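You operate a simulated robot arm through the tools that you are given. There is no shell and no other tool. Be economical: measure what you need, move in short steps, check, and stop when the job is done.

You are at the controls of a simulated two-armed robot. One attempt, no reset.

TASK
Take the cap off the green bottle and lay it down on the top of the green bench.

Only the result counts: the job must be done as asked and must still hold three seconds after the hand-in. Knocking over, shifting, dropping, spilling or breaking anything else fails it. A push-on lid holds only when it is set on centred and level and pressed home; a screw cap is set on level and turned clockwise until tight.

THE ROBOT
Two 7-joint arms with two-finger parallel grippers on one trunk, on a base that drives. Base frame: it is fixed to the floor where the robot stands at the start and does not move with it; the origin is under the middle of the robot, x ahead of it, y to its left, z up; the surface under the hand at the start is at about z = 860. Units: mm, rad, N and s.
The left shoulder is at the start at [80, 131, 947], the right one opposite. With the tool pointing down near the work surface each hand reaches from about 400 to 860 mm from the robot's upright axis, wherever it stands, measured 20 degrees to its own side. Payload 1.57 kg a hand.
The TCP of each hand is the grasp point between the finger pads, 30 mm short of the fingertips. In the tool frame z runs along the fingers and y along their closing line. Largest opening 110 mm; finger width 24, thickness 12; the body of the gripper, 48 by 112 mm, starts 78 mm behind the TCP.
Orientation is that of the tool frame in the base frame, as a unit quaternion [x, y, z, w]. With the fingers straight down and closing along the base's y, the tool's x points along the base's -x, its y along +y and its z along -z.

THE INTERFACE
- The arms move only by the tool step_arm. It takes "left_motion", "right_motion" or both (then of equal length, played together; a hand with none holds still); each is a list of rows, each an object (a shift or turn left out is 0, a gripper value left out holds the last) with "hand": the opening, from 0 (shut) to 1 (fully open); "dp": the shift along the base's x, y, z in mm, a list of three; "dr": the turn, a rotation vector about the base's x, y, z in rad, a list of three. In form: [{"hand": hand, "dp": [x, y, z], "dr": [rx, ry, rz]}, ...]. A call has 1 to 10 rows; each row shifts and turns the commanded pose from where the row before left it. Each row takes 0.2 s and may step no farther than 50 mm and 0.15 rad from the row before; otherwise, or with a gripper value out of range, the whole call is refused. A pose out of reach is approached as far as the arm can. The call stops where the force on the tool passes 40 N (or 10 N more than at its start, if that is more) or the arm is blocked; 0.2 s more then pass. Each finger travels about 108 mm/s and halts on what it meets, pressing with about 37 N; the grip force reading is that of the motor and also rises with nothing between the fingers. The clock runs only during rows and for 0.2 s after the last one: add rows that do not move to give the fingers time. It gives the time, the measured TCP pose, the force on the tool (base axes), the opening and the grip force at its end, in the units of the frame above (readings bear some noise), with the torque about the TCP (base axes, N m) and any sound that the robot's microphone picked up, and new pictures: "views" is both (left out), scene, wrist or none (wrist: the cameras of the hands that moved).
- Cameras (640 x 400 px; columns grow to the right, rows downward): "scene" is now at [-48.9, 15, 1428.3]; the picture's right is [0.19, -0.98, 0.00], its down [-0.47, -0.09, -0.88] and it looks along [0.86, 0.16, -0.48] (base axes); focal length 268 px, centre (320, 200). "left" rides on the left gripper at [70, -16, -141] in its tool frame; the picture's right is [0.23, 0.97, 0.00], its down [-0.86, 0.20, -0.48] and it looks along [-0.47, 0.11, 0.88] (tool axes); focal length 222 px, centre (320, 200). "right" rides on the right gripper at [70, 16, -141] in its tool frame; the picture's right is [-0.23, 0.97, 0.00], its down [-0.86, -0.20, -0.48] and it looks along [-0.47, -0.11, 0.88] (tool axes); focal length 222 px, centre (320, 200). There is no depth. A picture from a camera that has moved, and an enlarged one, comes with that camera's place and axes in the base frame and with its lens.
- base_move(legs): drives the robot by 1 to 6 legs, each [ahead, left, turn to the left] in mm, mm and rad, along the robot's own axes; the way and the turn of a leg run together, so that a leg with both is an arc; at most 1500 mm and 3.142 rad a leg. The arms and the cameras ride along, it lands a little off, and it stops where it bumps. It gives what a move gives, and a new picture of the scene camera.
- turn_head(pan, tilt): turns the head with the scene camera to pan (to the left, within 1.902 rad either way) and tilt (down, from -0.506 to 1.204), counted from straight ahead of the robot. It gives what a move gives, and a new picture of the scene camera.
- zoom(camera, box): a new picture of the part [left, top, right, bottom] of that camera's present view, enlarged. It takes no simulated time.
- sign_off(): hands the job in; it is judged then, once.

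Work in short steps. Places have to be worked out from the pictures, the camera data and where the tool is seen: move nearer, look again, correct. Check each grasp and each placing, and mend what went wrong. You have 120 turns and 260 pictures in all, those below and enlarged ones among them. Open the grippers and draw the arms clear of the work before you hand the job in, unless the task says otherwise; then end with one line.

The tools are called after ">>>" as name(argument=value, ...) on one line, values as JSON. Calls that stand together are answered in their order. step_arm: Moves the arms, as the interface text tells. Its arguments: {"type":"object","properties":{"left_motion":{"type":"array","items":{"type":"object","properties":{"hand":{"type":"number"},"dp":{"type":"array","items":{"type":"number"}},"dr":{"type":"array","items":{"type":"number"}}}}},"right_motion":{"type":"array","items":{"type":"object","properties":{"hand":{"type":"number"},"dp":{"type":"array","items":{"type":"number"}},"dr":{"type":"array","items":{"type":"number"}}}}},"views":{"type":"string","enum":["both","scene","wrist","none"]}},"required":[]} The other tools are called the same way: base_move (legs) drives the base; turn_head (pan, tilt) turns the head that bears the scene camera; zoom (camera, box) takes an enlarged picture of a part of a camera's view; sign_off () hands the job in.

At the start:

```text
time: 0.0
left_ee_pos: [461.0, 389.3, 1183.7]
left_tcp_rot: [0.0, 1.0, 0.001, 0.0]
left_force: [-0.2, -0.7, 0.4]
left_moment: [0.0, 0.02, 0.02]
left_grip_width: 109.9
left_grasp_force: 0.1
right_ee_pos: [547.0, -70.2, 1245.2]
right_tcp_rot: [0.0, 1.0, -0.001, 0.0]
right_force: [-0.1, -0.1, 0.8]
right_moment: [-0.01, -0.01, -0.02]
right_grip_width: 109.9
right_grasp_force: 0.0
robot x, y, heading: [-0.5, 2.1, 0.003]
head pan, tilt: [0.187, 0.503]
```

scene: 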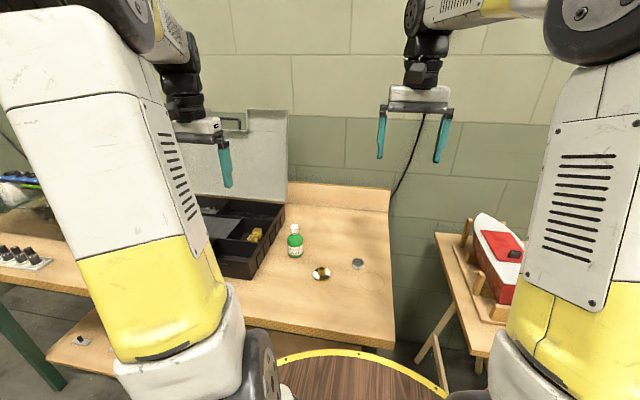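
right: 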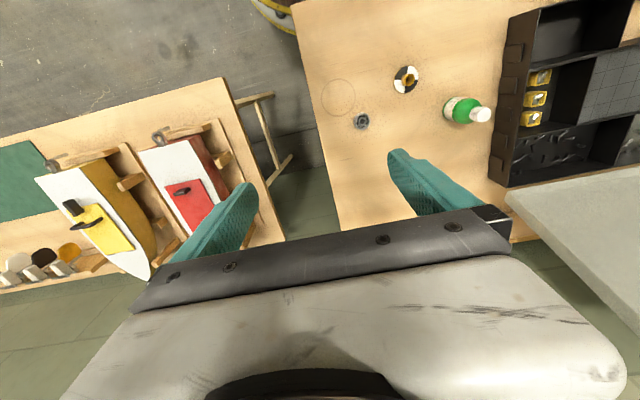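
left: 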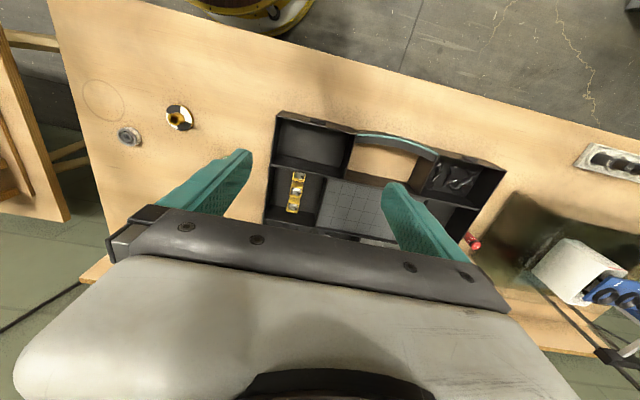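

The bottle with its white cap is on the wooden bench ahead; I need to find the green bench, so I look around.

>>> turn_head(pan=-0.9, tilt=0.5)

>>> turn_head(pan=1.2, tilt=0.5)

>>> zoom(camera="right", box=[320, 40, 560, 190])

```text
time: 1.3
left_ee_pos: [459.6, 387.1, 1184.3]
left_tcp_rot: [0.0, 1.0, 0.0, 0.001]
left_force: [1.2, 0.3, 1.1]
left_moment: [0.01, -0.01, -0.01]
left_grip_width: 109.7
left_grasp_force: 0.0
right_ee_pos: [547.2, -69.5, 1245.6]
right_tcp_rot: [0.0, 1.0, 0.0, 0.0]
right_force: [-0.2, 1.0, 0.7]
right_moment: [-0.01, -0.01, 0.0]
right_grip_width: 110.1
right_grasp_force: 0.0
robot x, y, heading: [2.6, -0.0, 0.001]
head pan, tilt: [-0.901, 0.499]
camera scene: at [-81.7, -73.1, 1428.6], right [-0.78, -0.62, 0.0], down [-0.3, 0.37, -0.88], along [0.55, -0.69, -0.48], focal length 268 px, centre (320, 200)
```

scene: 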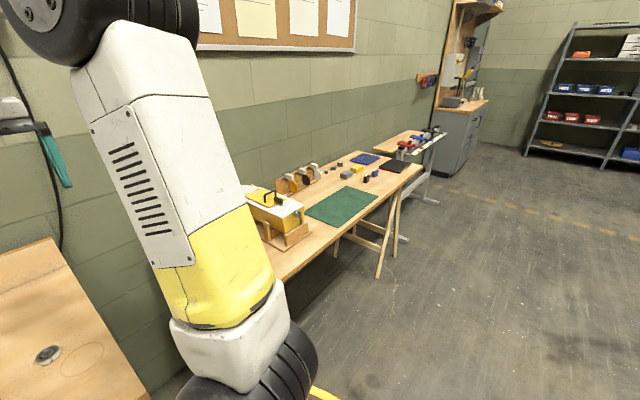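

```text
time: 3.3
left_ee_pos: [460.0, 388.9, 1183.7]
left_tcp_rot: [0.001, 1.0, 0.0, 0.0]
left_force: [0.0, -0.6, -0.5]
left_moment: [0.01, -0.02, 0.01]
left_grip_width: 109.7
left_grasp_force: 0.1
right_ee_pos: [546.4, -68.6, 1245.1]
right_tcp_rot: [0.0, 1.0, -0.001, 0.0]
right_force: [0.2, 0.2, 0.0]
right_moment: [0.01, -0.02, -0.03]
right_grip_width: 109.7
right_grasp_force: 0.0
robot x, y, heading: [1.9, 1.7, -0.005]
head pan, tilt: [1.201, 0.499]
camera scene: at [-105.3, 83.0, 1428.6], right [0.93, -0.36, 0.0], down [-0.17, -0.45, -0.88], along [0.32, 0.82, -0.48], focal length 268 px, centre (320, 200)
```

scene: 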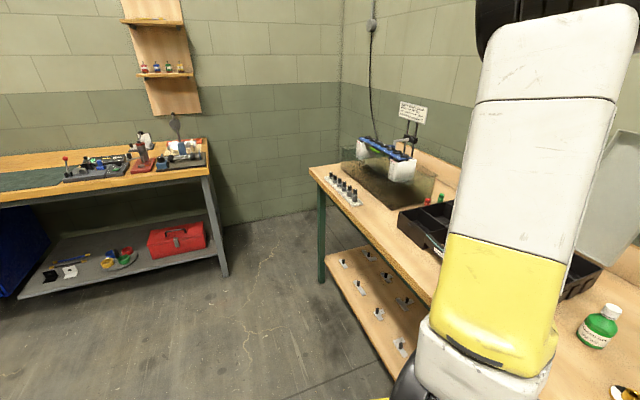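

```text
2.67 times, centred on (440, 115) of right
camera zoom: at [477.8, -52.7, 1387.1], right [0.23, 0.97, 0.0], down [0.86, -0.2, 0.48], along [0.47, -0.11, -0.88], focal length 592 px, centre (0, 427)
```

zoom: 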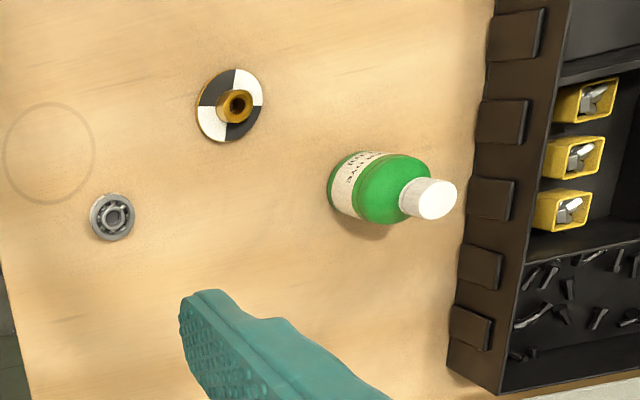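

The bench here has green legs, but I must see the whole room first; looking further to either side.

>>> turn_head(pan=1.9, tilt=0.3)

>>> turn_head(pan=-1.9, tilt=0.3)

```text
time: 4.4
left_ee_pos: [461.2, 387.4, 1182.9]
left_tcp_rot: [-0.001, 1.0, -0.001, 0.0]
left_force: [-0.2, 0.9, 0.8]
left_moment: [0.0, -0.01, 0.01]
left_grip_width: 109.8
left_grasp_force: 0.1
right_ee_pos: [546.7, -69.1, 1244.7]
right_tcp_rot: [0.0, 1.0, 0.001, 0.0]
right_force: [-0.4, 0.0, 0.3]
right_moment: [0.01, -0.02, -0.02]
right_grip_width: 110.0
right_grasp_force: 0.1
robot x, y, heading: [-1.8, -4.9, -0.001]
head pan, tilt: [1.901, 0.3]
camera scene: at [-168.4, 86.5, 1447.0], right [0.95, 0.32, 0.0], down [0.1, -0.28, -0.96], along [-0.31, 0.9, -0.3], focal length 268 px, centre (320, 200)
```

scene: 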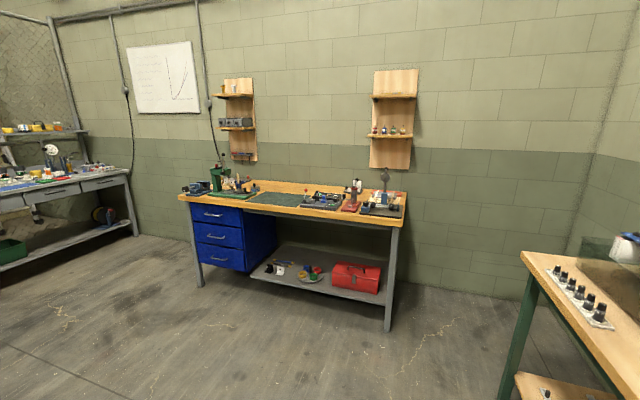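

```text
time: 7.5
left_ee_pos: [461.0, 388.2, 1183.4]
left_tcp_rot: [0.0, 1.0, -0.001, 0.0]
left_force: [-0.3, -0.1, 0.1]
left_moment: [-0.02, -0.01, 0.02]
left_grip_width: 110.2
left_grasp_force: 0.1
right_ee_pos: [547.9, -68.9, 1245.8]
right_tcp_rot: [-0.001, 1.0, 0.0, 0.0]
right_force: [0.3, 0.2, -0.3]
right_moment: [0.02, 0.0, 0.02]
right_grip_width: 110.2
right_grasp_force: 0.2
robot x, y, heading: [0.3, -0.2, 0.001]
head pan, tilt: [-1.901, 0.3]
camera scene: at [-168.4, -90.2, 1447.0], right [-0.95, 0.32, 0.0], down [0.1, 0.28, -0.96], along [-0.31, -0.9, -0.3], focal length 268 px, centre (320, 200)
```

scene: 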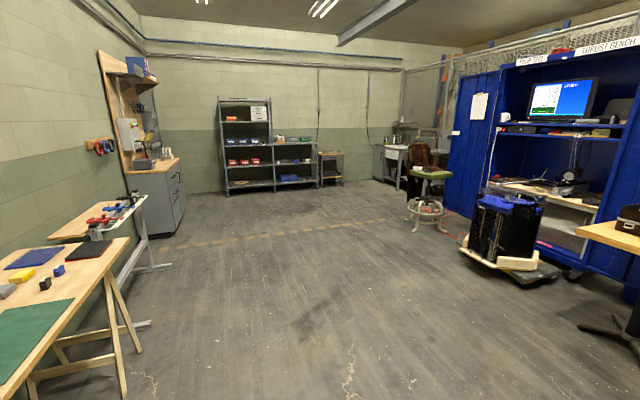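

Unseen part is directly behind. I back off a bit and turn to look there before deciding which bench is "green".

>>> base_move(legs=[[-350, 0, 0], [0, 0, 0.7]])

>>> turn_head(pan=1.9, tilt=0.3)

```text
time: 11.6
left_ee_pos: [-248.3, 593.3, 1183.4]
left_tcp_rot: [-0.349, 0.937, 0.0, 0.001]
left_force: [0.5, 0.1, -0.8]
left_moment: [0.02, -0.01, -0.02]
left_grip_width: 110.1
left_grasp_force: 0.1
right_ee_pos: [117.6, 304.0, 1244.1]
right_tcp_rot: [-0.349, 0.937, 0.0, 0.001]
right_force: [-0.1, -0.5, -0.8]
right_moment: [0.01, 0.0, 0.02]
right_grip_width: 110.0
right_grasp_force: 0.2
robot x, y, heading: [-342.6, -3.3, 0.712]
head pan, tilt: [-1.901, 0.3]
camera scene: at [-411.0, -180.9, 1447.0], right [-0.93, -0.38, 0.0], down [-0.11, 0.27, -0.96], along [0.36, -0.89, -0.3], focal length 268 px, centre (320, 200)
```

scene: 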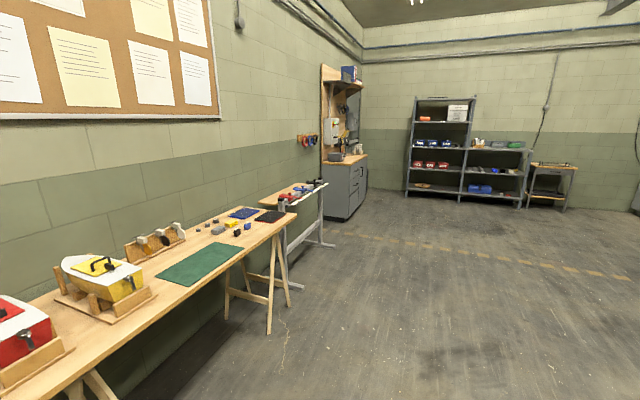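

```text
time: 14.8
left_ee_pos: [-247.7, 594.3, 1183.4]
left_tcp_rot: [-0.35, 0.937, 0.0, -0.001]
left_force: [0.3, -0.3, -0.4]
left_moment: [-0.01, -0.02, 0.01]
left_grip_width: 109.7
left_grasp_force: 0.0
right_ee_pos: [117.8, 304.7, 1245.0]
right_tcp_rot: [-0.349, 0.937, 0.001, 0.0]
right_force: [0.2, -0.2, -0.1]
right_moment: [0.02, -0.02, -0.01]
right_grip_width: 109.7
right_grasp_force: 0.1
robot x, y, heading: [-340.8, -2.5, 0.712]
head pan, tilt: [1.901, 0.3]
camera scene: at [-526.7, -47.2, 1447.0], right [0.5, 0.86, 0.0], down [0.26, -0.15, -0.96], along [-0.82, 0.48, -0.3], focal length 268 px, centre (320, 200)
```

scene: 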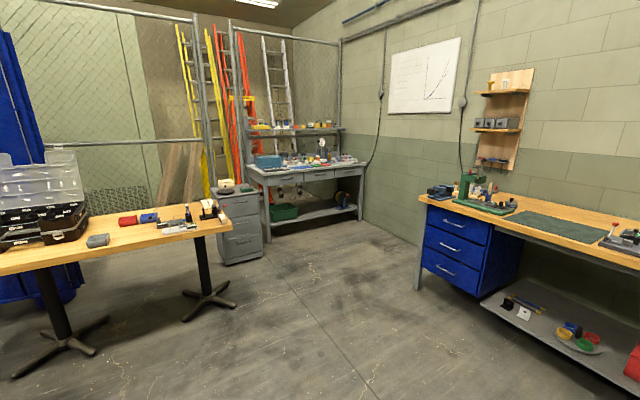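

No other bench is green: the bench with the green frame (where the bottle stands) is the green bench. I turn back and return.

>>> base_move(legs=[[0, 0, -0.712], [340, 0, 0]])

>>> turn_head(pan=0.5, tilt=0.7)

```text
time: 18.8
left_ee_pos: [445.7, 385.3, 1184.3]
left_tcp_rot: [0.003, 1.0, 0.0, 0.0]
left_force: [0.0, -1.4, -0.4]
left_moment: [0.02, -0.01, 0.01]
left_grip_width: 109.8
left_grasp_force: 0.1
right_ee_pos: [528.6, -73.3, 1244.8]
right_tcp_rot: [0.003, 1.0, 0.0, 0.0]
right_force: [-0.4, 0.7, 0.4]
right_moment: [0.0, 0.02, 0.0]
right_grip_width: 109.9
right_grasp_force: 0.0
robot x, y, heading: [-17.9, 0.0, -0.007]
head pan, tilt: [1.901, 0.3]
camera scene: at [-186.1, 85.9, 1447.0], right [0.95, 0.32, 0.0], down [0.09, -0.28, -0.96], along [-0.3, 0.91, -0.3], focal length 268 px, centre (320, 200)
```

scene: 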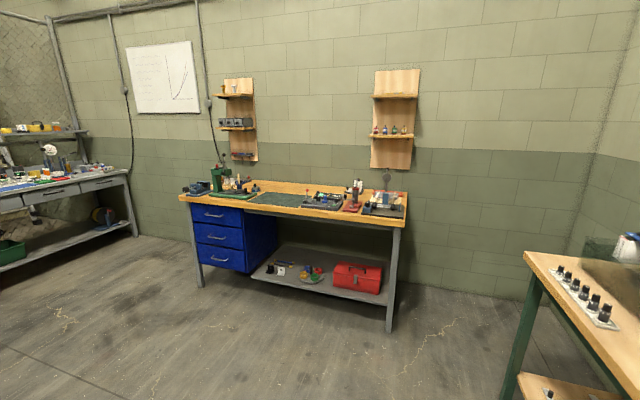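

```text
time: 20.4
left_ee_pos: [445.3, 383.9, 1183.9]
left_tcp_rot: [0.003, 1.0, -0.001, 0.0]
left_force: [0.6, 0.5, -0.5]
left_moment: [-0.01, 0.0, 0.0]
left_grip_width: 109.8
left_grasp_force: 0.1
right_ee_pos: [528.3, -74.5, 1244.9]
right_tcp_rot: [0.002, 1.0, 0.0, 0.0]
right_force: [0.6, 0.3, -0.4]
right_moment: [0.0, -0.04, 0.0]
right_grip_width: 110.1
right_grasp_force: 0.0
robot x, y, heading: [-16.3, -4.9, -0.005]
head pan, tilt: [0.499, 0.7]
camera scene: at [-81.5, 37.7, 1410.9], right [0.47, -0.88, 0.0], down [-0.57, -0.31, -0.76], along [0.67, 0.36, -0.64], focal length 268 px, centre (320, 200)
```

scene: 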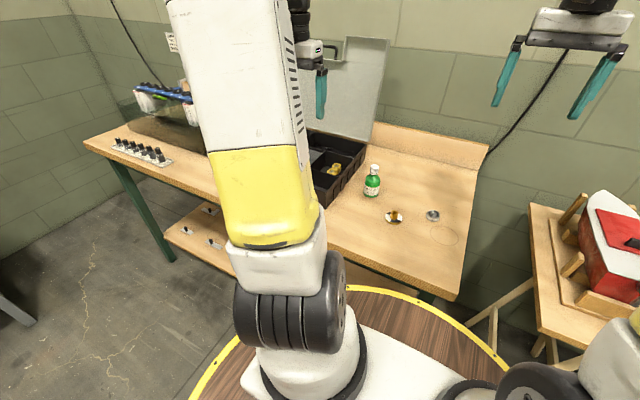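

Now localize the bottle: zoom scene and right wrist views.

>>> zoom(camera="scene", box=[330, 150, 410, 200])

>>> zoom(camera="right", box=[400, 40, 560, 140])

```text
8.00 times, centred on (370, 175) of scene
camera zoom: at [-81.5, 37.7, 1410.9], right [0.47, -0.88, 0.0], down [-0.57, -0.31, -0.76], along [0.67, 0.36, -0.64], focal length 2144 px, centre (-80, 400)
```

zoom: 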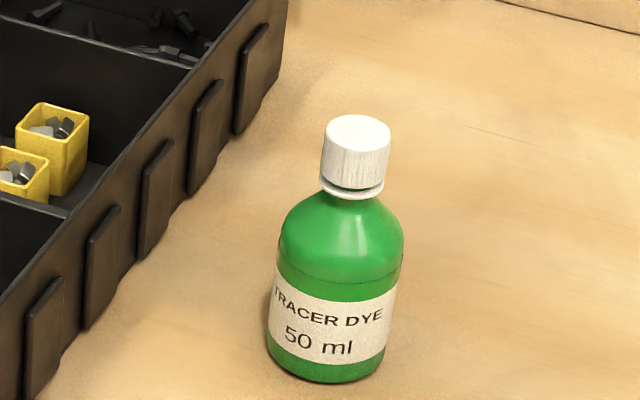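

```text
4.00 times, centred on (480, 90) of right
camera zoom: at [459.5, -56.9, 1387.1], right [0.23, 0.97, 0.0], down [0.85, -0.2, 0.48], along [0.47, -0.11, -0.88], focal length 888 px, centre (-320, 640)
```

zoom: 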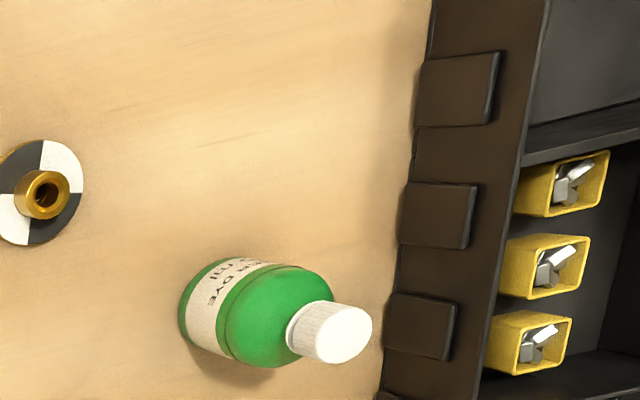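

Estimate: bottle centre ≈ (596, 213), bench z≈860, cap top ≈ 968, cap ≈ 26 mm wide, body ≈ 48 mm wide. I shift the base left so both arms reach well: left will hold the body tilted from the front, right will unscrew from above.

>>> base_move(legs=[[0, 120, 0]])

>>> turn_head(pan=0.0, tilt=0.7)

```text
time: 21.6
left_ee_pos: [446.1, 507.1, 1182.8]
left_tcp_rot: [0.002, 1.0, 0.0, 0.0]
left_force: [-0.4, 0.3, -0.6]
left_moment: [-0.02, -0.01, 0.01]
left_grip_width: 110.1
left_grasp_force: 0.1
right_ee_pos: [529.2, 49.5, 1245.2]
right_tcp_rot: [0.002, 1.0, 0.0, 0.0]
right_force: [-0.2, 0.0, 0.4]
right_moment: [0.01, 0.0, 0.0]
right_grip_width: 110.0
right_grasp_force: 0.1
robot x, y, heading: [-17.7, 121.1, -0.003]
head pan, tilt: [0.499, 0.7]
camera scene: at [-81.0, 160.1, 1410.9], right [0.48, -0.88, 0.0], down [-0.57, -0.31, -0.76], along [0.67, 0.36, -0.64], focal length 268 px, centre (320, 200)
```

scene: 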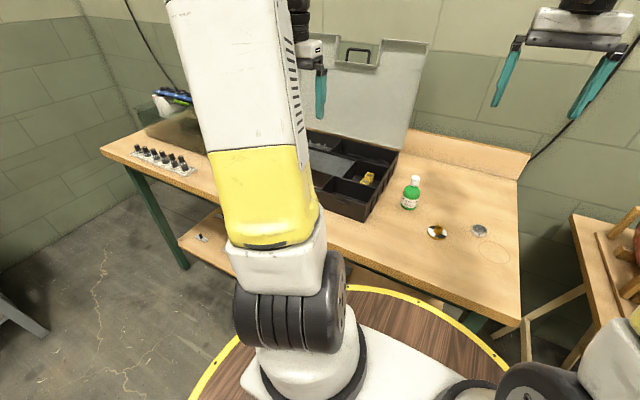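

```text
time: 22.5
left_ee_pos: [444.8, 507.4, 1184.3]
left_tcp_rot: [0.001, 1.0, 0.0, 0.001]
left_force: [0.4, 0.6, -0.3]
left_moment: [0.01, 0.0, 0.01]
left_grip_width: 110.1
left_grasp_force: 0.1
right_ee_pos: [529.8, 48.0, 1245.4]
right_tcp_rot: [0.002, 1.0, 0.0, -0.001]
right_force: [0.0, -0.8, 1.6]
right_moment: [0.01, -0.02, 0.01]
right_grip_width: 110.1
right_grasp_force: 0.0
robot x, y, heading: [-17.0, 123.1, -0.004]
head pan, tilt: [0.0, 0.7]
camera scene: at [-70.8, 119.7, 1410.9], right [0.0, -1.0, 0.0], down [-0.64, 0.0, -0.76], along [0.76, 0.0, -0.64], focal length 268 px, centre (320, 200)
```

scene: 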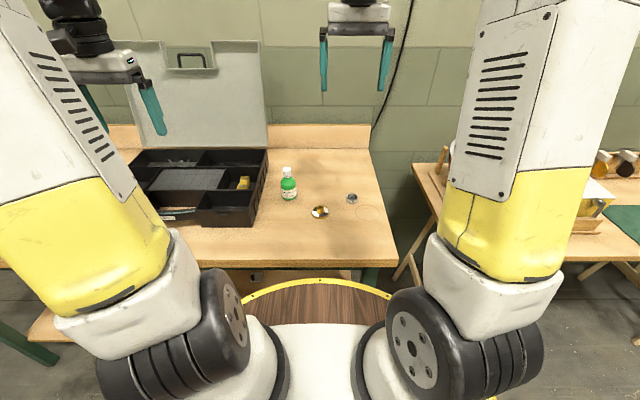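

Clear frontal view; zoom scene and right wrist for a refined fix.

>>> zoom(camera="scene", box=[240, 155, 336, 215])

>>> zoom(camera="right", box=[320, 20, 480, 120])

```text
6.67 times, centred on (288, 185) of scene
camera zoom: at [-70.8, 119.7, 1410.9], right [0.0, -1.0, 0.0], down [-0.64, 0.0, -0.76], along [0.76, 0.0, -0.64], focal length 1787 px, centre (533, 300)
```

zoom: 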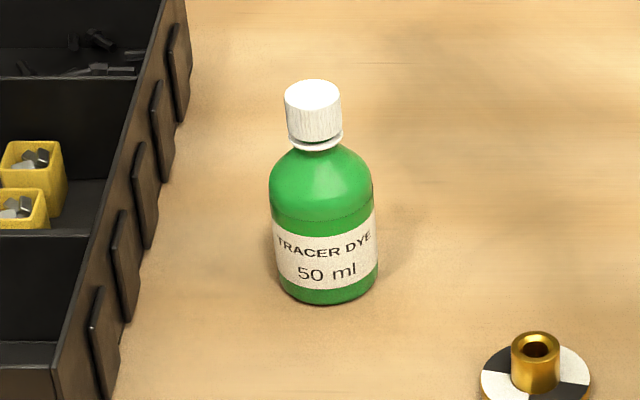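

```text
4.00 times, centred on (400, 70) of right
camera zoom: at [460.1, 66.8, 1387.1], right [0.23, 0.97, 0.0], down [0.85, -0.2, 0.48], along [0.47, -0.11, -0.88], focal length 888 px, centre (0, 720)
```

zoom: 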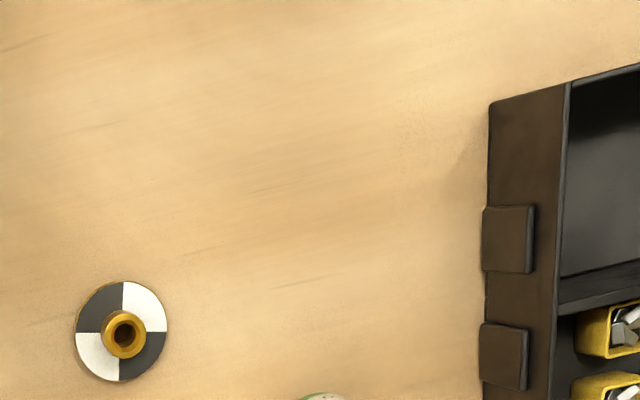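

Get the bottle's base and cap in the right wrist view.

>>> zoom(camera="right", box=[310, 80, 470, 180])

```text
4.00 times, centred on (390, 130) of right
camera zoom: at [460.1, 66.8, 1387.1], right [0.23, 0.97, 0.0], down [0.85, -0.2, 0.48], along [0.47, -0.11, -0.88], focal length 888 px, centre (40, 480)
```

zoom: 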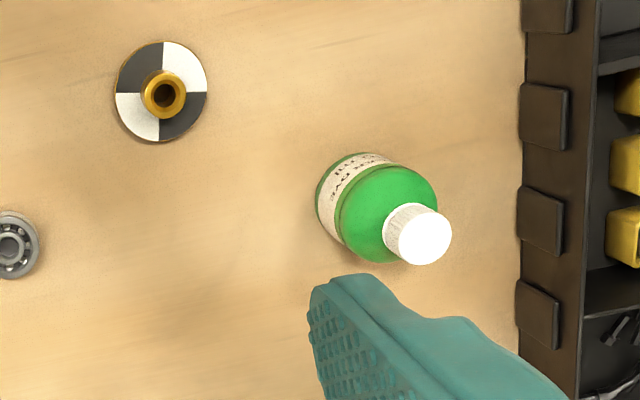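

Bottle fix ≈ (597, 218), cap top 967. Move the left hand in front of it at height, tilting the tool forward (30° below horizontal).

>>> step_arm(left_motion=[{"dp": [-5, -40, -20], "dr": [0, -0.15, 0]}, {"dp": [-5, -40, -20], "dr": [0, -0.15, 0]}, {"dp": [-5, -40, -20], "dr": [0, -0.15, 0]}, {"dp": [-5, -40, -20], "dr": [0, -0.15, 0]}, {"dp": [0, -40, -20], "dr": [0, -0.15, 0]}, {"dp": [0, -40, -20], "dr": [0, -0.15, 0]}, {"dp": [0, -40, -20], "dr": [0, -0.147, 0]}, {"dp": [0, -9, 0]}, {}])

```text
time: 24.5
left_ee_pos: [519.9, 215.7, 1114.3]
left_tcp_rot: [0.001, 0.866, 0.002, 0.5]
left_force: [0.4, 0.6, 0.4]
left_moment: [0.0, 0.0, -0.02]
left_grip_width: 109.9
left_grasp_force: 0.1
left hand out of reach, approached as far as the arm can: row 5, 6, 7
right_ee_pos: [529.7, 50.2, 1245.8]
right_tcp_rot: [0.001, 1.0, 0.001, 0.0]
right_force: [0.6, -0.5, 0.1]
right_moment: [-0.02, 0.0, 0.0]
right_grip_width: 110.1
right_grasp_force: 0.1
robot x, y, heading: [-21.1, 120.5, -0.008]
head pan, tilt: [0.0, 0.7]
camera scene: at [-70.9, 119.6, 1410.9], right [0.0, -1.0, 0.0], down [-0.64, 0.0, -0.76], along [0.76, 0.0, -0.64], focal length 268 px, centre (320, 200)
camera left: at [363.3, 199.0, 1125.4], right [-0.11, 0.97, -0.19], down [0.01, 0.2, 0.98], along [0.99, 0.11, -0.04], focal length 222 px, centre (320, 200)
```

scene: 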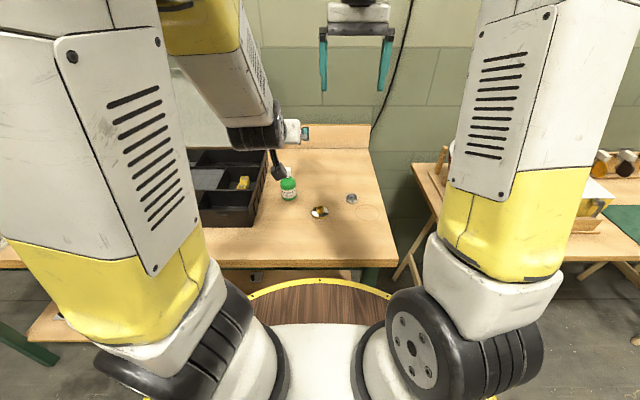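
left: 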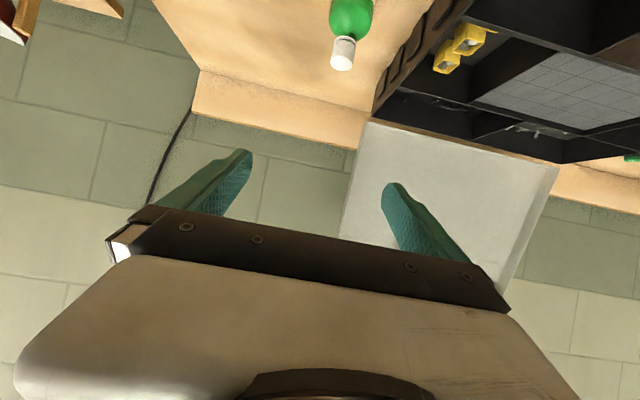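

Too close to the body for that pose; I back the base by 110 mm to open room.

>>> base_move(legs=[[-110, 0, 0]])

>>> step_arm(left_motion=[{}, {}], views="scene")

```text
time: 25.7
left_ee_pos: [407.9, 215.0, 1113.5]
left_tcp_rot: [0.001, 0.867, 0.001, 0.499]
left_force: [-0.8, -0.5, -0.6]
left_moment: [0.0, 0.01, 0.02]
left_grip_width: 110.1
left_grasp_force: 0.0
right_ee_pos: [418.9, 50.1, 1245.0]
right_tcp_rot: [0.002, 1.0, 0.0, 0.001]
right_force: [-0.3, -0.2, -0.7]
right_moment: [0.04, 0.03, 0.0]
right_grip_width: 109.8
right_grasp_force: 0.1
robot x, y, heading: [-125.5, 123.8, -0.006]
head pan, tilt: [0.0, 0.7]
camera scene: at [-181.2, 120.0, 1410.9], right [0.0, -1.0, 0.0], down [-0.64, 0.0, -0.76], along [0.76, 0.0, -0.64], focal length 268 px, centre (320, 200)
```

scene: 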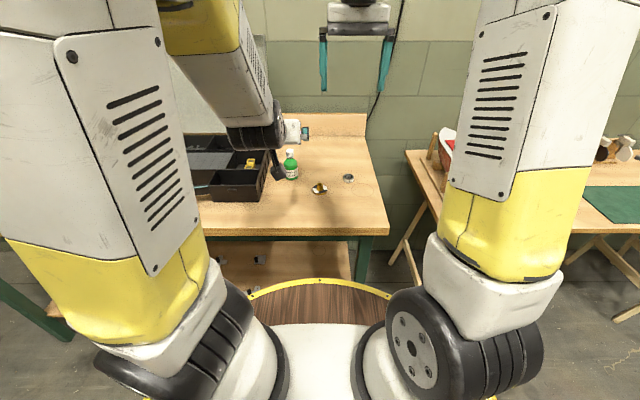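

```text
time: 26.3
left_ee_pos: [409.0, 215.3, 1114.9]
left_tcp_rot: [0.002, 0.867, 0.0, 0.499]
left_force: [0.5, 0.6, -1.0]
left_moment: [-0.02, -0.01, -0.02]
left_grip_width: 109.7
left_grasp_force: 0.1
right_ee_pos: [418.2, 49.4, 1244.9]
right_tcp_rot: [0.003, 1.0, 0.0, 0.0]
right_force: [-0.3, -0.7, 0.4]
right_moment: [0.01, 0.03, -0.03]
right_grip_width: 110.0
right_grasp_force: 0.0
robot x, y, heading: [-125.0, 123.3, -0.003]
head pan, tilt: [0.0, 0.7]
camera scene: at [-181.4, 120.0, 1410.9], right [0.0, -1.0, 0.0], down [-0.64, 0.0, -0.76], along [0.76, 0.0, -0.64], focal length 268 px, centre (320, 200)
```

scene: 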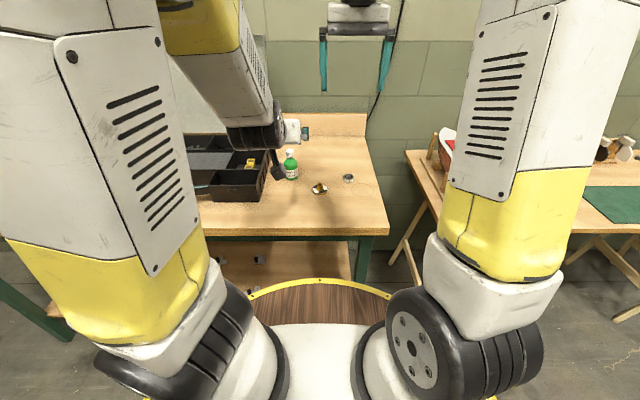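

Command now follows the real pose. Lower the left hand toward z≈905 in front of the bottle (x≈450), well short of it.

>>> step_arm(left_motion=[{"dp": [10, 0.6, -42]}, {"dp": [10, 0.6, -42]}, {"dp": [10, 0.6, -42]}, {"dp": [10, 0.6, -42]}, {"dp": [5, 0.6, -30]}, {}])

```text
time: 27.7
left_ee_pos: [460.9, 214.7, 920.3]
left_tcp_rot: [0.002, 0.866, 0.0, 0.5]
left_force: [0.5, 0.0, 0.4]
left_moment: [-0.05, 0.03, -0.04]
left_grip_width: 109.8
left_grasp_force: 0.1
left hand out of reach, approached as far as the arm can: row 1, 2
right_ee_pos: [418.8, 49.6, 1244.1]
right_tcp_rot: [0.003, 1.0, -0.001, 0.0]
right_force: [-0.4, 0.0, -0.4]
right_moment: [-0.01, 0.0, -0.02]
right_grip_width: 110.1
right_grasp_force: 0.1
robot x, y, heading: [-131.4, 121.2, -0.004]
head pan, tilt: [0.0, 0.7]
camera scene: at [-181.4, 120.0, 1410.9], right [0.0, -1.0, 0.0], down [-0.64, 0.0, -0.76], along [0.76, 0.0, -0.64], focal length 268 px, centre (320, 200)
camera left: at [304.6, 198.6, 931.7], right [-0.11, 0.97, -0.19], down [0.01, 0.2, 0.98], along [0.99, 0.11, -0.04], focal length 222 px, centre (320, 200)
```

scene: 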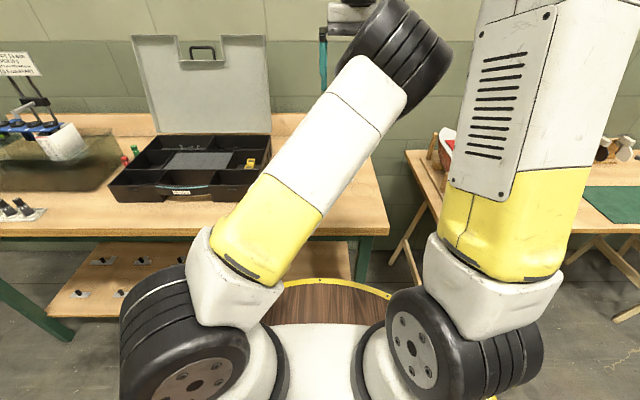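
left: 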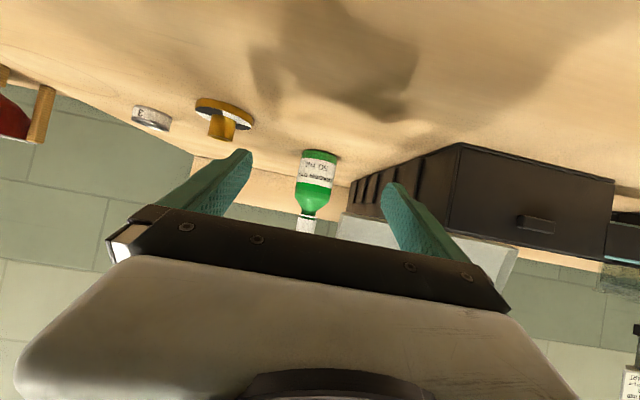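

The left arm's elbow swung inward over the work, which would block the other arm. I'll swap roles: right hand holds the body coming in from the right, left hand unscrews from above. First raise the left hand and return it to vertical.

>>> step_arm(left_motion=[{"dp": [0, 5, 30]}, {"dp": [0, 10, 30], "dr": [0, 0.1, 0]}, {"dp": [0, 20, 30], "dr": [0, 0.14, 0]}, {"dp": [0, 25, 30], "dr": [0, 0.14, 0]}, {"dp": [0, 30, 30], "dr": [0, 0.14, 0]}, {"dp": [0, 30, 30], "dr": [0, 0.14, 0]}, {"dp": [0, 30, 20], "dr": [0, 0.14, 0]}, {"dp": [0, 30, 20], "dr": [0, 0.14, 0]}, {"dp": [0, 30, 0], "dr": [0, 0.107, 0]}])

```text
time: 29.7
left_ee_pos: [470.1, 351.7, 1117.0]
left_tcp_rot: [0.008, 0.991, -0.032, 0.129]
left_force: [-0.2, 1.1, -0.1]
left_moment: [0.02, 0.03, 0.01]
left_grip_width: 109.9
left_grasp_force: 0.1
left hand out of reach, approached as far as the arm can: row 4, 5, 8, 9
right_ee_pos: [418.4, 50.1, 1245.8]
right_tcp_rot: [0.002, 1.0, 0.0, 0.0]
right_force: [-1.0, 0.1, -0.6]
right_moment: [0.0, 0.0, 0.0]
right_grip_width: 110.0
right_grasp_force: 0.1
robot x, y, heading: [-129.4, 119.2, -0.005]
head pan, tilt: [0.0, 0.7]
camera scene: at [-181.5, 120.0, 1410.9], right [0.0, -1.0, 0.0], down [-0.64, 0.0, -0.76], along [0.76, 0.0, -0.64], focal length 268 px, centre (320, 200)
camera left: at [367.1, 344.4, 1237.0], right [-0.19, 0.97, -0.12], down [0.71, 0.22, 0.67], along [0.68, 0.05, -0.74], focal length 222 px, centre (320, 200)
```

scene: 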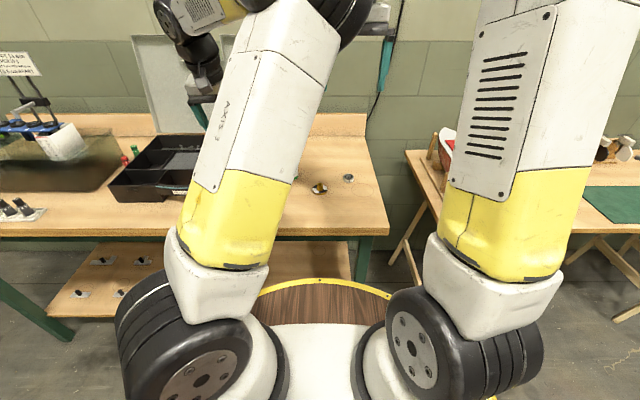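
left: 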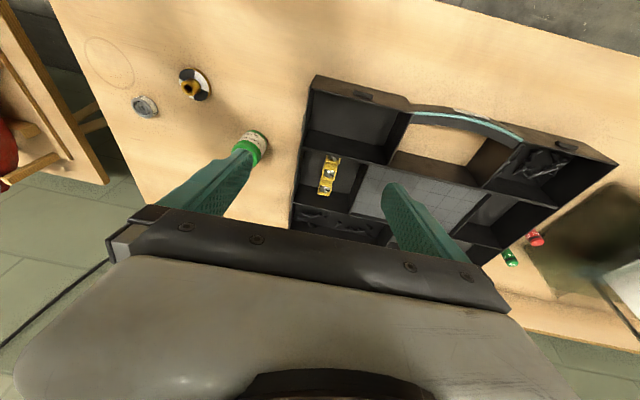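

The left elbow is still inward. Bring the left hand out to its start posture (relative to the robot), to let the elbow swing back.

>>> step_arm(left_motion=[{"dp": [0, 30, 15], "dr": [0, 0.1, 0]}, {"dp": [-10, 30, 15], "dr": [0, 0.1, 0]}, {"dp": [-20, 30, 15], "dr": [0, 0.06, 0]}, {"dp": [-30, 30, 15]}, {"dp": [-30, 30, 7]}, {"dp": [-30, 7, 0]}, {}], views="scene")

```text
time: 31.3
left_ee_pos: [349.0, 437.1, 1224.3]
left_tcp_rot: [0.007, 0.998, -0.032, 0.049]
left_force: [0.6, 0.1, -0.7]
left_moment: [0.01, -0.01, 0.02]
left_grip_width: 109.9
left_grasp_force: 0.1
left hand out of reach, approached as far as the arm can: row 1, 2, 3, 4
right_ee_pos: [418.3, 48.6, 1245.5]
right_tcp_rot: [0.002, 1.0, 0.0, 0.0]
right_force: [-0.1, 0.8, -0.3]
right_moment: [-0.03, 0.02, 0.02]
right_grip_width: 110.0
right_grasp_force: 0.1
robot x, y, heading: [-124.9, 121.2, -0.006]
head pan, tilt: [0.0, 0.7]
camera scene: at [-181.3, 120.0, 1410.9], right [0.0, -1.0, 0.0], down [-0.64, 0.0, -0.76], along [0.76, 0.0, -0.64], focal length 268 px, centre (320, 200)
```

scene: 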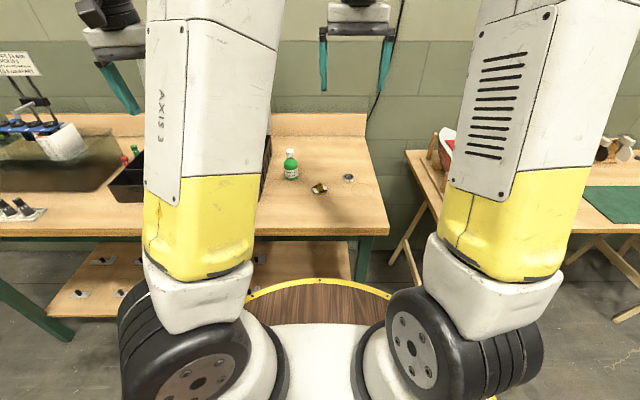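

Elbow is coming back. Correct the remaining tilt and go on to the start-like posture.

>>> step_arm(left_motion=[{"dp": [0, 30, -10], "dr": [0.032, 0.049, 0.007]}, {"dp": [0, 30, -20], "dr": [0.032, 0.049, 0.007]}, {"dp": [0, 10, -20]}, {}], views="both")

```text
time: 32.3
left_ee_pos: [352.7, 458.1, 1197.2]
left_tcp_rot: [0.001, 1.0, 0.002, 0.001]
left_force: [0.2, -0.2, -0.3]
left_moment: [0.0, 0.02, 0.01]
left_grip_width: 110.1
left_grasp_force: 0.1
left hand out of reach, approached as far as the arm can: row 2, 3
right_ee_pos: [419.3, 49.6, 1244.5]
right_tcp_rot: [0.003, 1.0, 0.0, 0.0]
right_force: [-0.5, -0.6, 0.2]
right_moment: [0.03, 0.02, 0.0]
right_grip_width: 110.1
right_grasp_force: 0.2
robot x, y, heading: [-127.2, 118.4, -0.003]
head pan, tilt: [0.0, 0.7]
camera scene: at [-181.2, 119.9, 1410.9], right [0.0, -1.0, 0.0], down [-0.64, 0.0, -0.76], along [0.76, 0.0, -0.64], focal length 268 px, centre (320, 200)
camera left: at [284.5, 441.3, 1338.2], right [-0.23, 0.97, 0.0], down [0.85, 0.2, 0.48], along [0.47, 0.11, -0.88], focal length 222 px, centre (320, 200)
```

scene: 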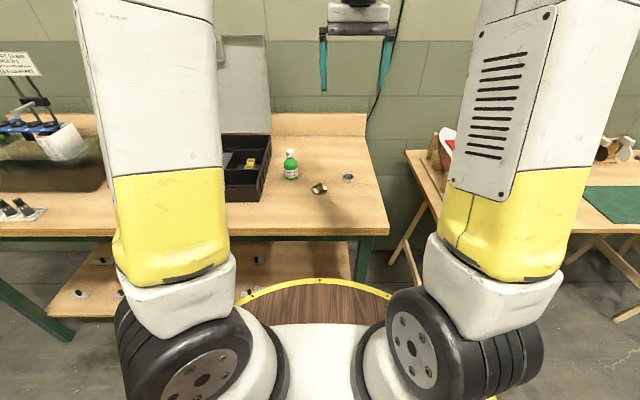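
left: 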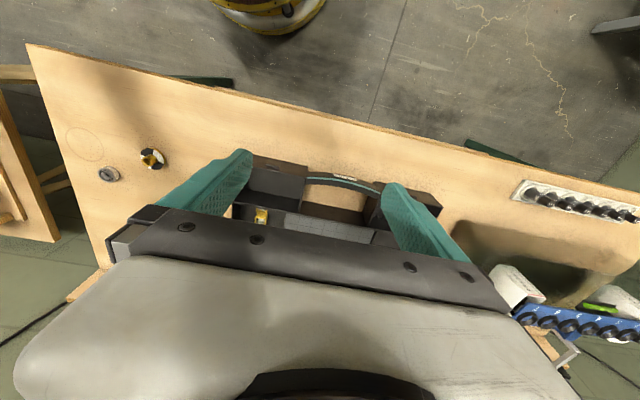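

Now set the right hand: yaw 40° toward the bottle while descending, then tilt the tool to 40° below horizontal, opening reduced to ~70 mm.

>>> step_arm(right_motion=[{"hand": 0.65, "dp": [10, 0, -15], "dr": [0, 0, 0.1396]}, {"dp": [10, 0, -15], "dr": [0, 0, 0.1396]}, {"dp": [10, 0, -15], "dr": [0, 0, 0.1396]}, {"dp": [10, 0, -15], "dr": [0, 0, 0.1396]}, {"dp": [10, 0, -15], "dr": [0, 0, 0.1396]}, {"dp": [8, 8, -10], "dr": [0.0935, -0.1115, 0]}, {"dp": [8, 8, -10], "dr": [0.0935, -0.1115, 0]}, {"dp": [8, 8, -10], "dr": [0.0935, -0.1115, 0]}, {}])

```text
time: 34.3
left_ee_pos: [354.0, 458.2, 1196.2]
left_tcp_rot: [-0.001, 1.0, 0.001, 0.002]
left_force: [-0.4, -0.3, 0.1]
left_moment: [0.0, -0.03, 0.01]
left_grip_width: 110.2
left_grasp_force: 0.0
right_ee_pos: [495.9, 74.7, 1141.2]
right_tcp_rot: [-0.332, 0.918, 0.076, 0.203]
right_force: [0.1, 0.7, -0.2]
right_moment: [0.0, 0.01, -0.02]
right_grip_width: 71.3
right_grasp_force: 0.0
robot x, y, heading: [-128.2, 123.9, -0.001]
head pan, tilt: [0.0, 0.7]
camera scene: at [-181.4, 120.1, 1410.9], right [0.0, -1.0, 0.0], down [-0.64, 0.0, -0.76], along [0.76, 0.0, -0.64], focal length 268 px, centre (320, 200)
camera right: at [390.3, 8.2, 1240.5], right [-0.46, 0.88, 0.1], down [0.57, 0.21, 0.8], along [0.68, 0.43, -0.6], focal length 222 px, centre (320, 200)
```

scene: 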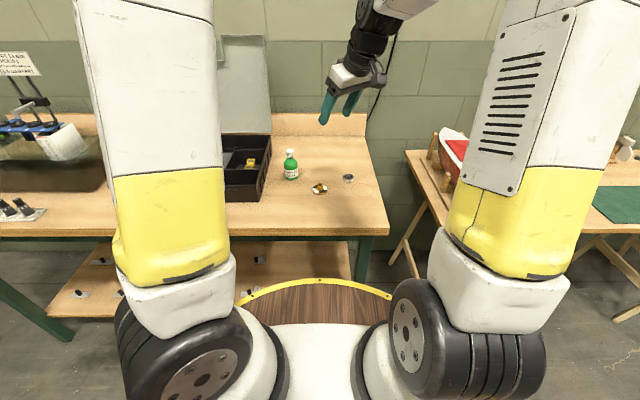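
right: 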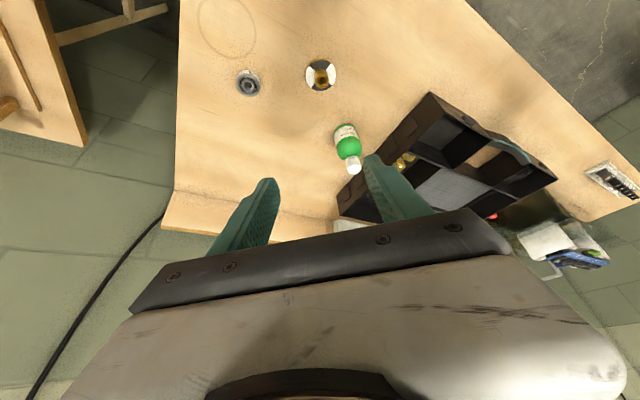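

Works well with elbow outward. Finish the tilt and approach to a standoff above the table.

>>> step_arm(right_motion=[{"dp": [5, 15, -25], "dr": [0.0935, -0.1115, 0]}, {"dp": [5, 15, -25], "dr": [0.0935, -0.1115, 0]}, {"dp": [5, 15, -25], "dr": [0.0935, -0.1115, 0]}, {"dp": [5, 15, -30]}, {"dp": [6, 10, -30]}, {}])

```text
time: 35.7
left_ee_pos: [354.1, 457.9, 1196.3]
left_tcp_rot: [0.0, 1.0, -0.001, 0.002]
left_force: [-0.1, 0.0, -0.4]
left_moment: [-0.03, -0.01, 0.01]
left_grip_width: 109.8
left_grasp_force: 0.1
right_ee_pos: [518.6, 145.9, 1004.1]
right_tcp_rot: [-0.309, 0.852, 0.146, 0.397]
right_force: [-0.1, -0.1, 0.4]
right_moment: [0.01, -0.01, 0.03]
right_grip_width: 71.5
right_grasp_force: 0.0
robot x, y, heading: [-127.6, 118.5, -0.005]
head pan, tilt: [0.0, 0.7]
camera scene: at [-181.4, 120.0, 1410.9], right [0.0, -1.0, 0.0], down [-0.64, 0.0, -0.76], along [0.76, 0.0, -0.64], focal length 268 px, centre (320, 200)
camera right: at [390.5, 60.0, 1042.2], right [-0.51, 0.84, 0.18], down [0.27, -0.04, 0.96], along [0.82, 0.54, -0.21], focal length 222 px, centre (320, 200)
```

scene: 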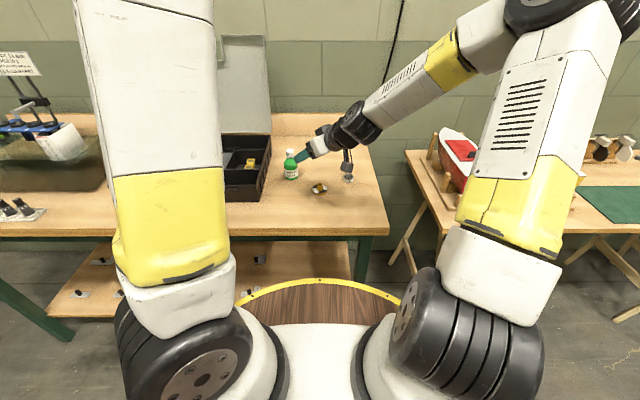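
right: 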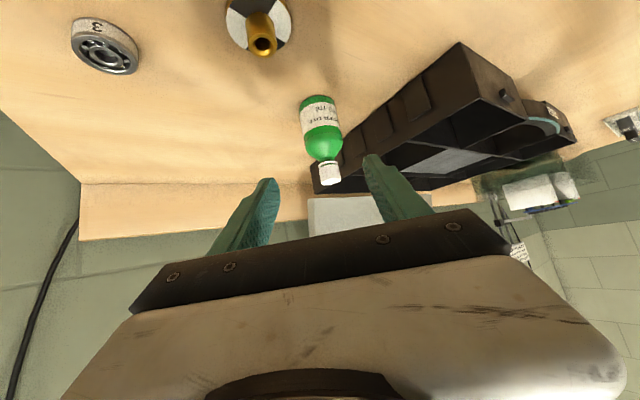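

Lateral fix agrees (offset ≈5 mm). Advance 60 % along the diagonal, fingers straddling the bottle, then check.

>>> step_arm(right_motion=[{"dp": [12, 14, -21]}, {"dp": [15, 13.5, -21]}, {"dp": [15, 13.5, -21]}, {}])

>>> zoom(camera="scene", box=[240, 130, 368, 210])

```text
time: 36.7
left_ee_pos: [353.2, 458.5, 1196.5]
left_tcp_rot: [0.0, 1.0, 0.0, 0.001]
left_force: [0.1, -0.1, -0.3]
left_moment: [-0.02, 0.01, 0.02]
left_grip_width: 110.1
left_grasp_force: 0.1
right_ee_pos: [560.5, 185.6, 940.0]
right_tcp_rot: [-0.309, 0.852, 0.145, 0.397]
right_force: [0.2, 0.7, -0.5]
right_moment: [0.0, -0.02, -0.03]
right_grip_width: 71.6
right_grasp_force: 0.1
robot x, y, heading: [-129.7, 117.6, -0.007]
head pan, tilt: [0.0, 0.7]
camera scene: at [-181.4, 120.0, 1410.9], right [0.0, -1.0, 0.0], down [-0.64, 0.0, -0.76], along [0.76, 0.0, -0.64], focal length 268 px, centre (320, 200)
camera right: at [434.1, 101.4, 977.9], right [-0.51, 0.84, 0.18], down [0.27, -0.04, 0.96], along [0.82, 0.54, -0.21], focal length 222 px, centre (320, 200)
```

scene: 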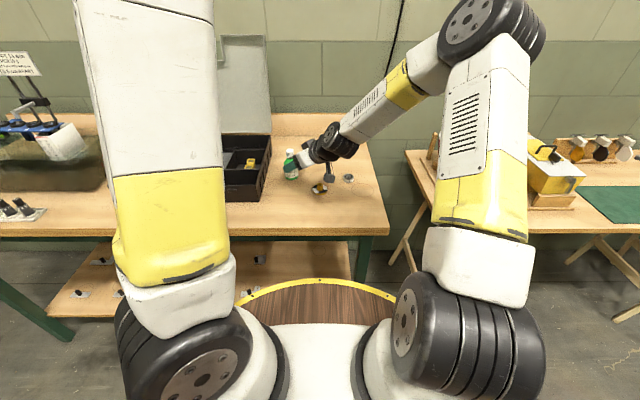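
right: 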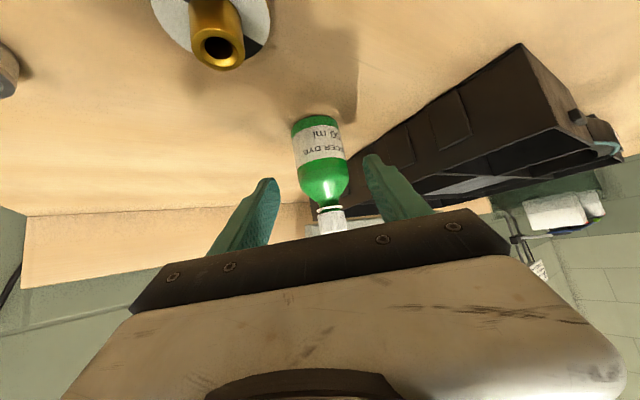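

```text
5.00 times, centred on (304, 170) of scene
camera zoom: at [-181.4, 120.0, 1410.9], right [0.0, -1.0, 0.0], down [-0.64, 0.0, -0.76], along [0.76, 0.0, -0.64], focal length 1340 px, centre (400, 350)
```

zoom: 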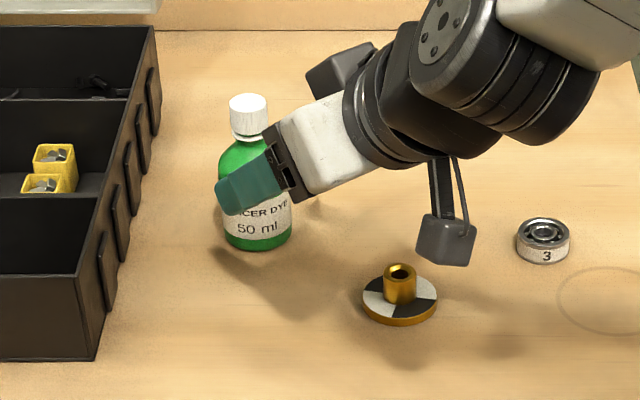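

Centered laterally. Complete the approach to z≈900.

>>> step_arm(right_motion=[{"dp": [10.5, 8.8, -14]}, {"dp": [10.5, 8.8, -14]}, {"dp": [10.5, 8.8, -12]}, {}])

>>> zoom(camera="scene", box=[240, 130, 368, 210])

```text
time: 37.7
left_ee_pos: [353.1, 458.1, 1196.9]
left_tcp_rot: [0.0, 1.0, -0.001, 0.002]
left_force: [-0.1, -0.7, -0.3]
left_moment: [0.03, -0.01, -0.01]
left_grip_width: 109.7
left_grasp_force: 0.0
right_ee_pos: [592.4, 212.9, 899.9]
right_tcp_rot: [-0.308, 0.852, 0.146, 0.397]
right_force: [-0.1, -0.3, 0.5]
right_moment: [0.02, -0.02, -0.02]
right_grip_width: 71.2
right_grasp_force: 0.1
robot x, y, heading: [-124.6, 124.3, -0.006]
head pan, tilt: [0.0, 0.7]
camera scene: at [-181.3, 120.0, 1410.9], right [0.0, -1.0, 0.0], down [-0.64, 0.0, -0.76], along [0.76, 0.0, -0.64], focal length 268 px, centre (320, 200)
camera right: at [466.1, 127.4, 937.8], right [-0.51, 0.84, 0.18], down [0.27, -0.04, 0.96], along [0.82, 0.54, -0.21], focal length 222 px, centre (320, 200)
```

scene: 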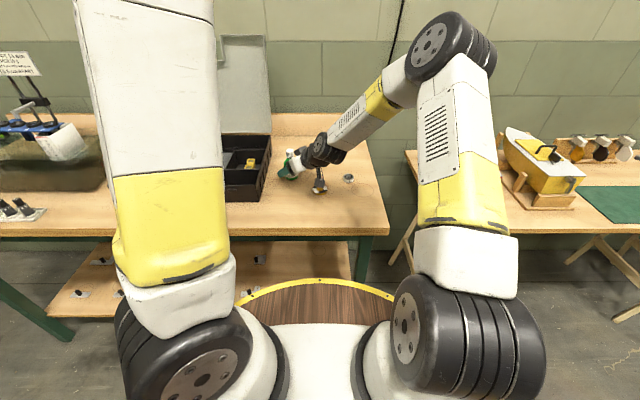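
right: 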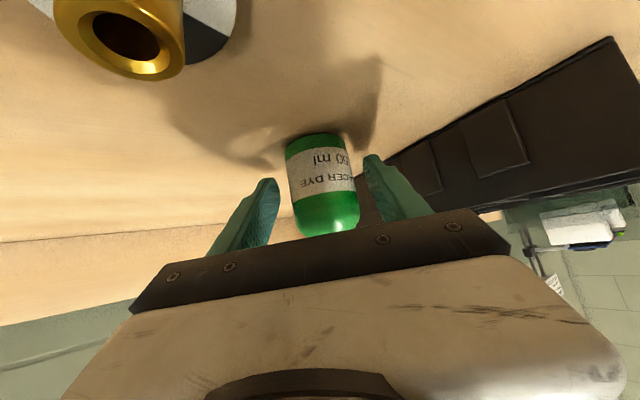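

```text
5.00 times, centred on (304, 170) of scene
camera zoom: at [-181.3, 120.0, 1410.9], right [0.0, -1.0, 0.0], down [-0.64, 0.0, -0.76], along [0.76, 0.0, -0.64], focal length 1340 px, centre (400, 350)
```

zoom: 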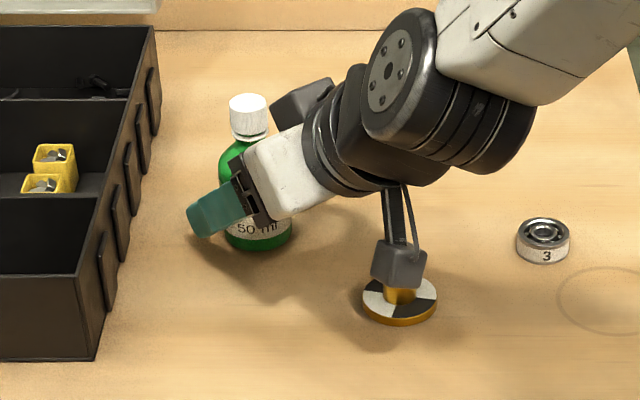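

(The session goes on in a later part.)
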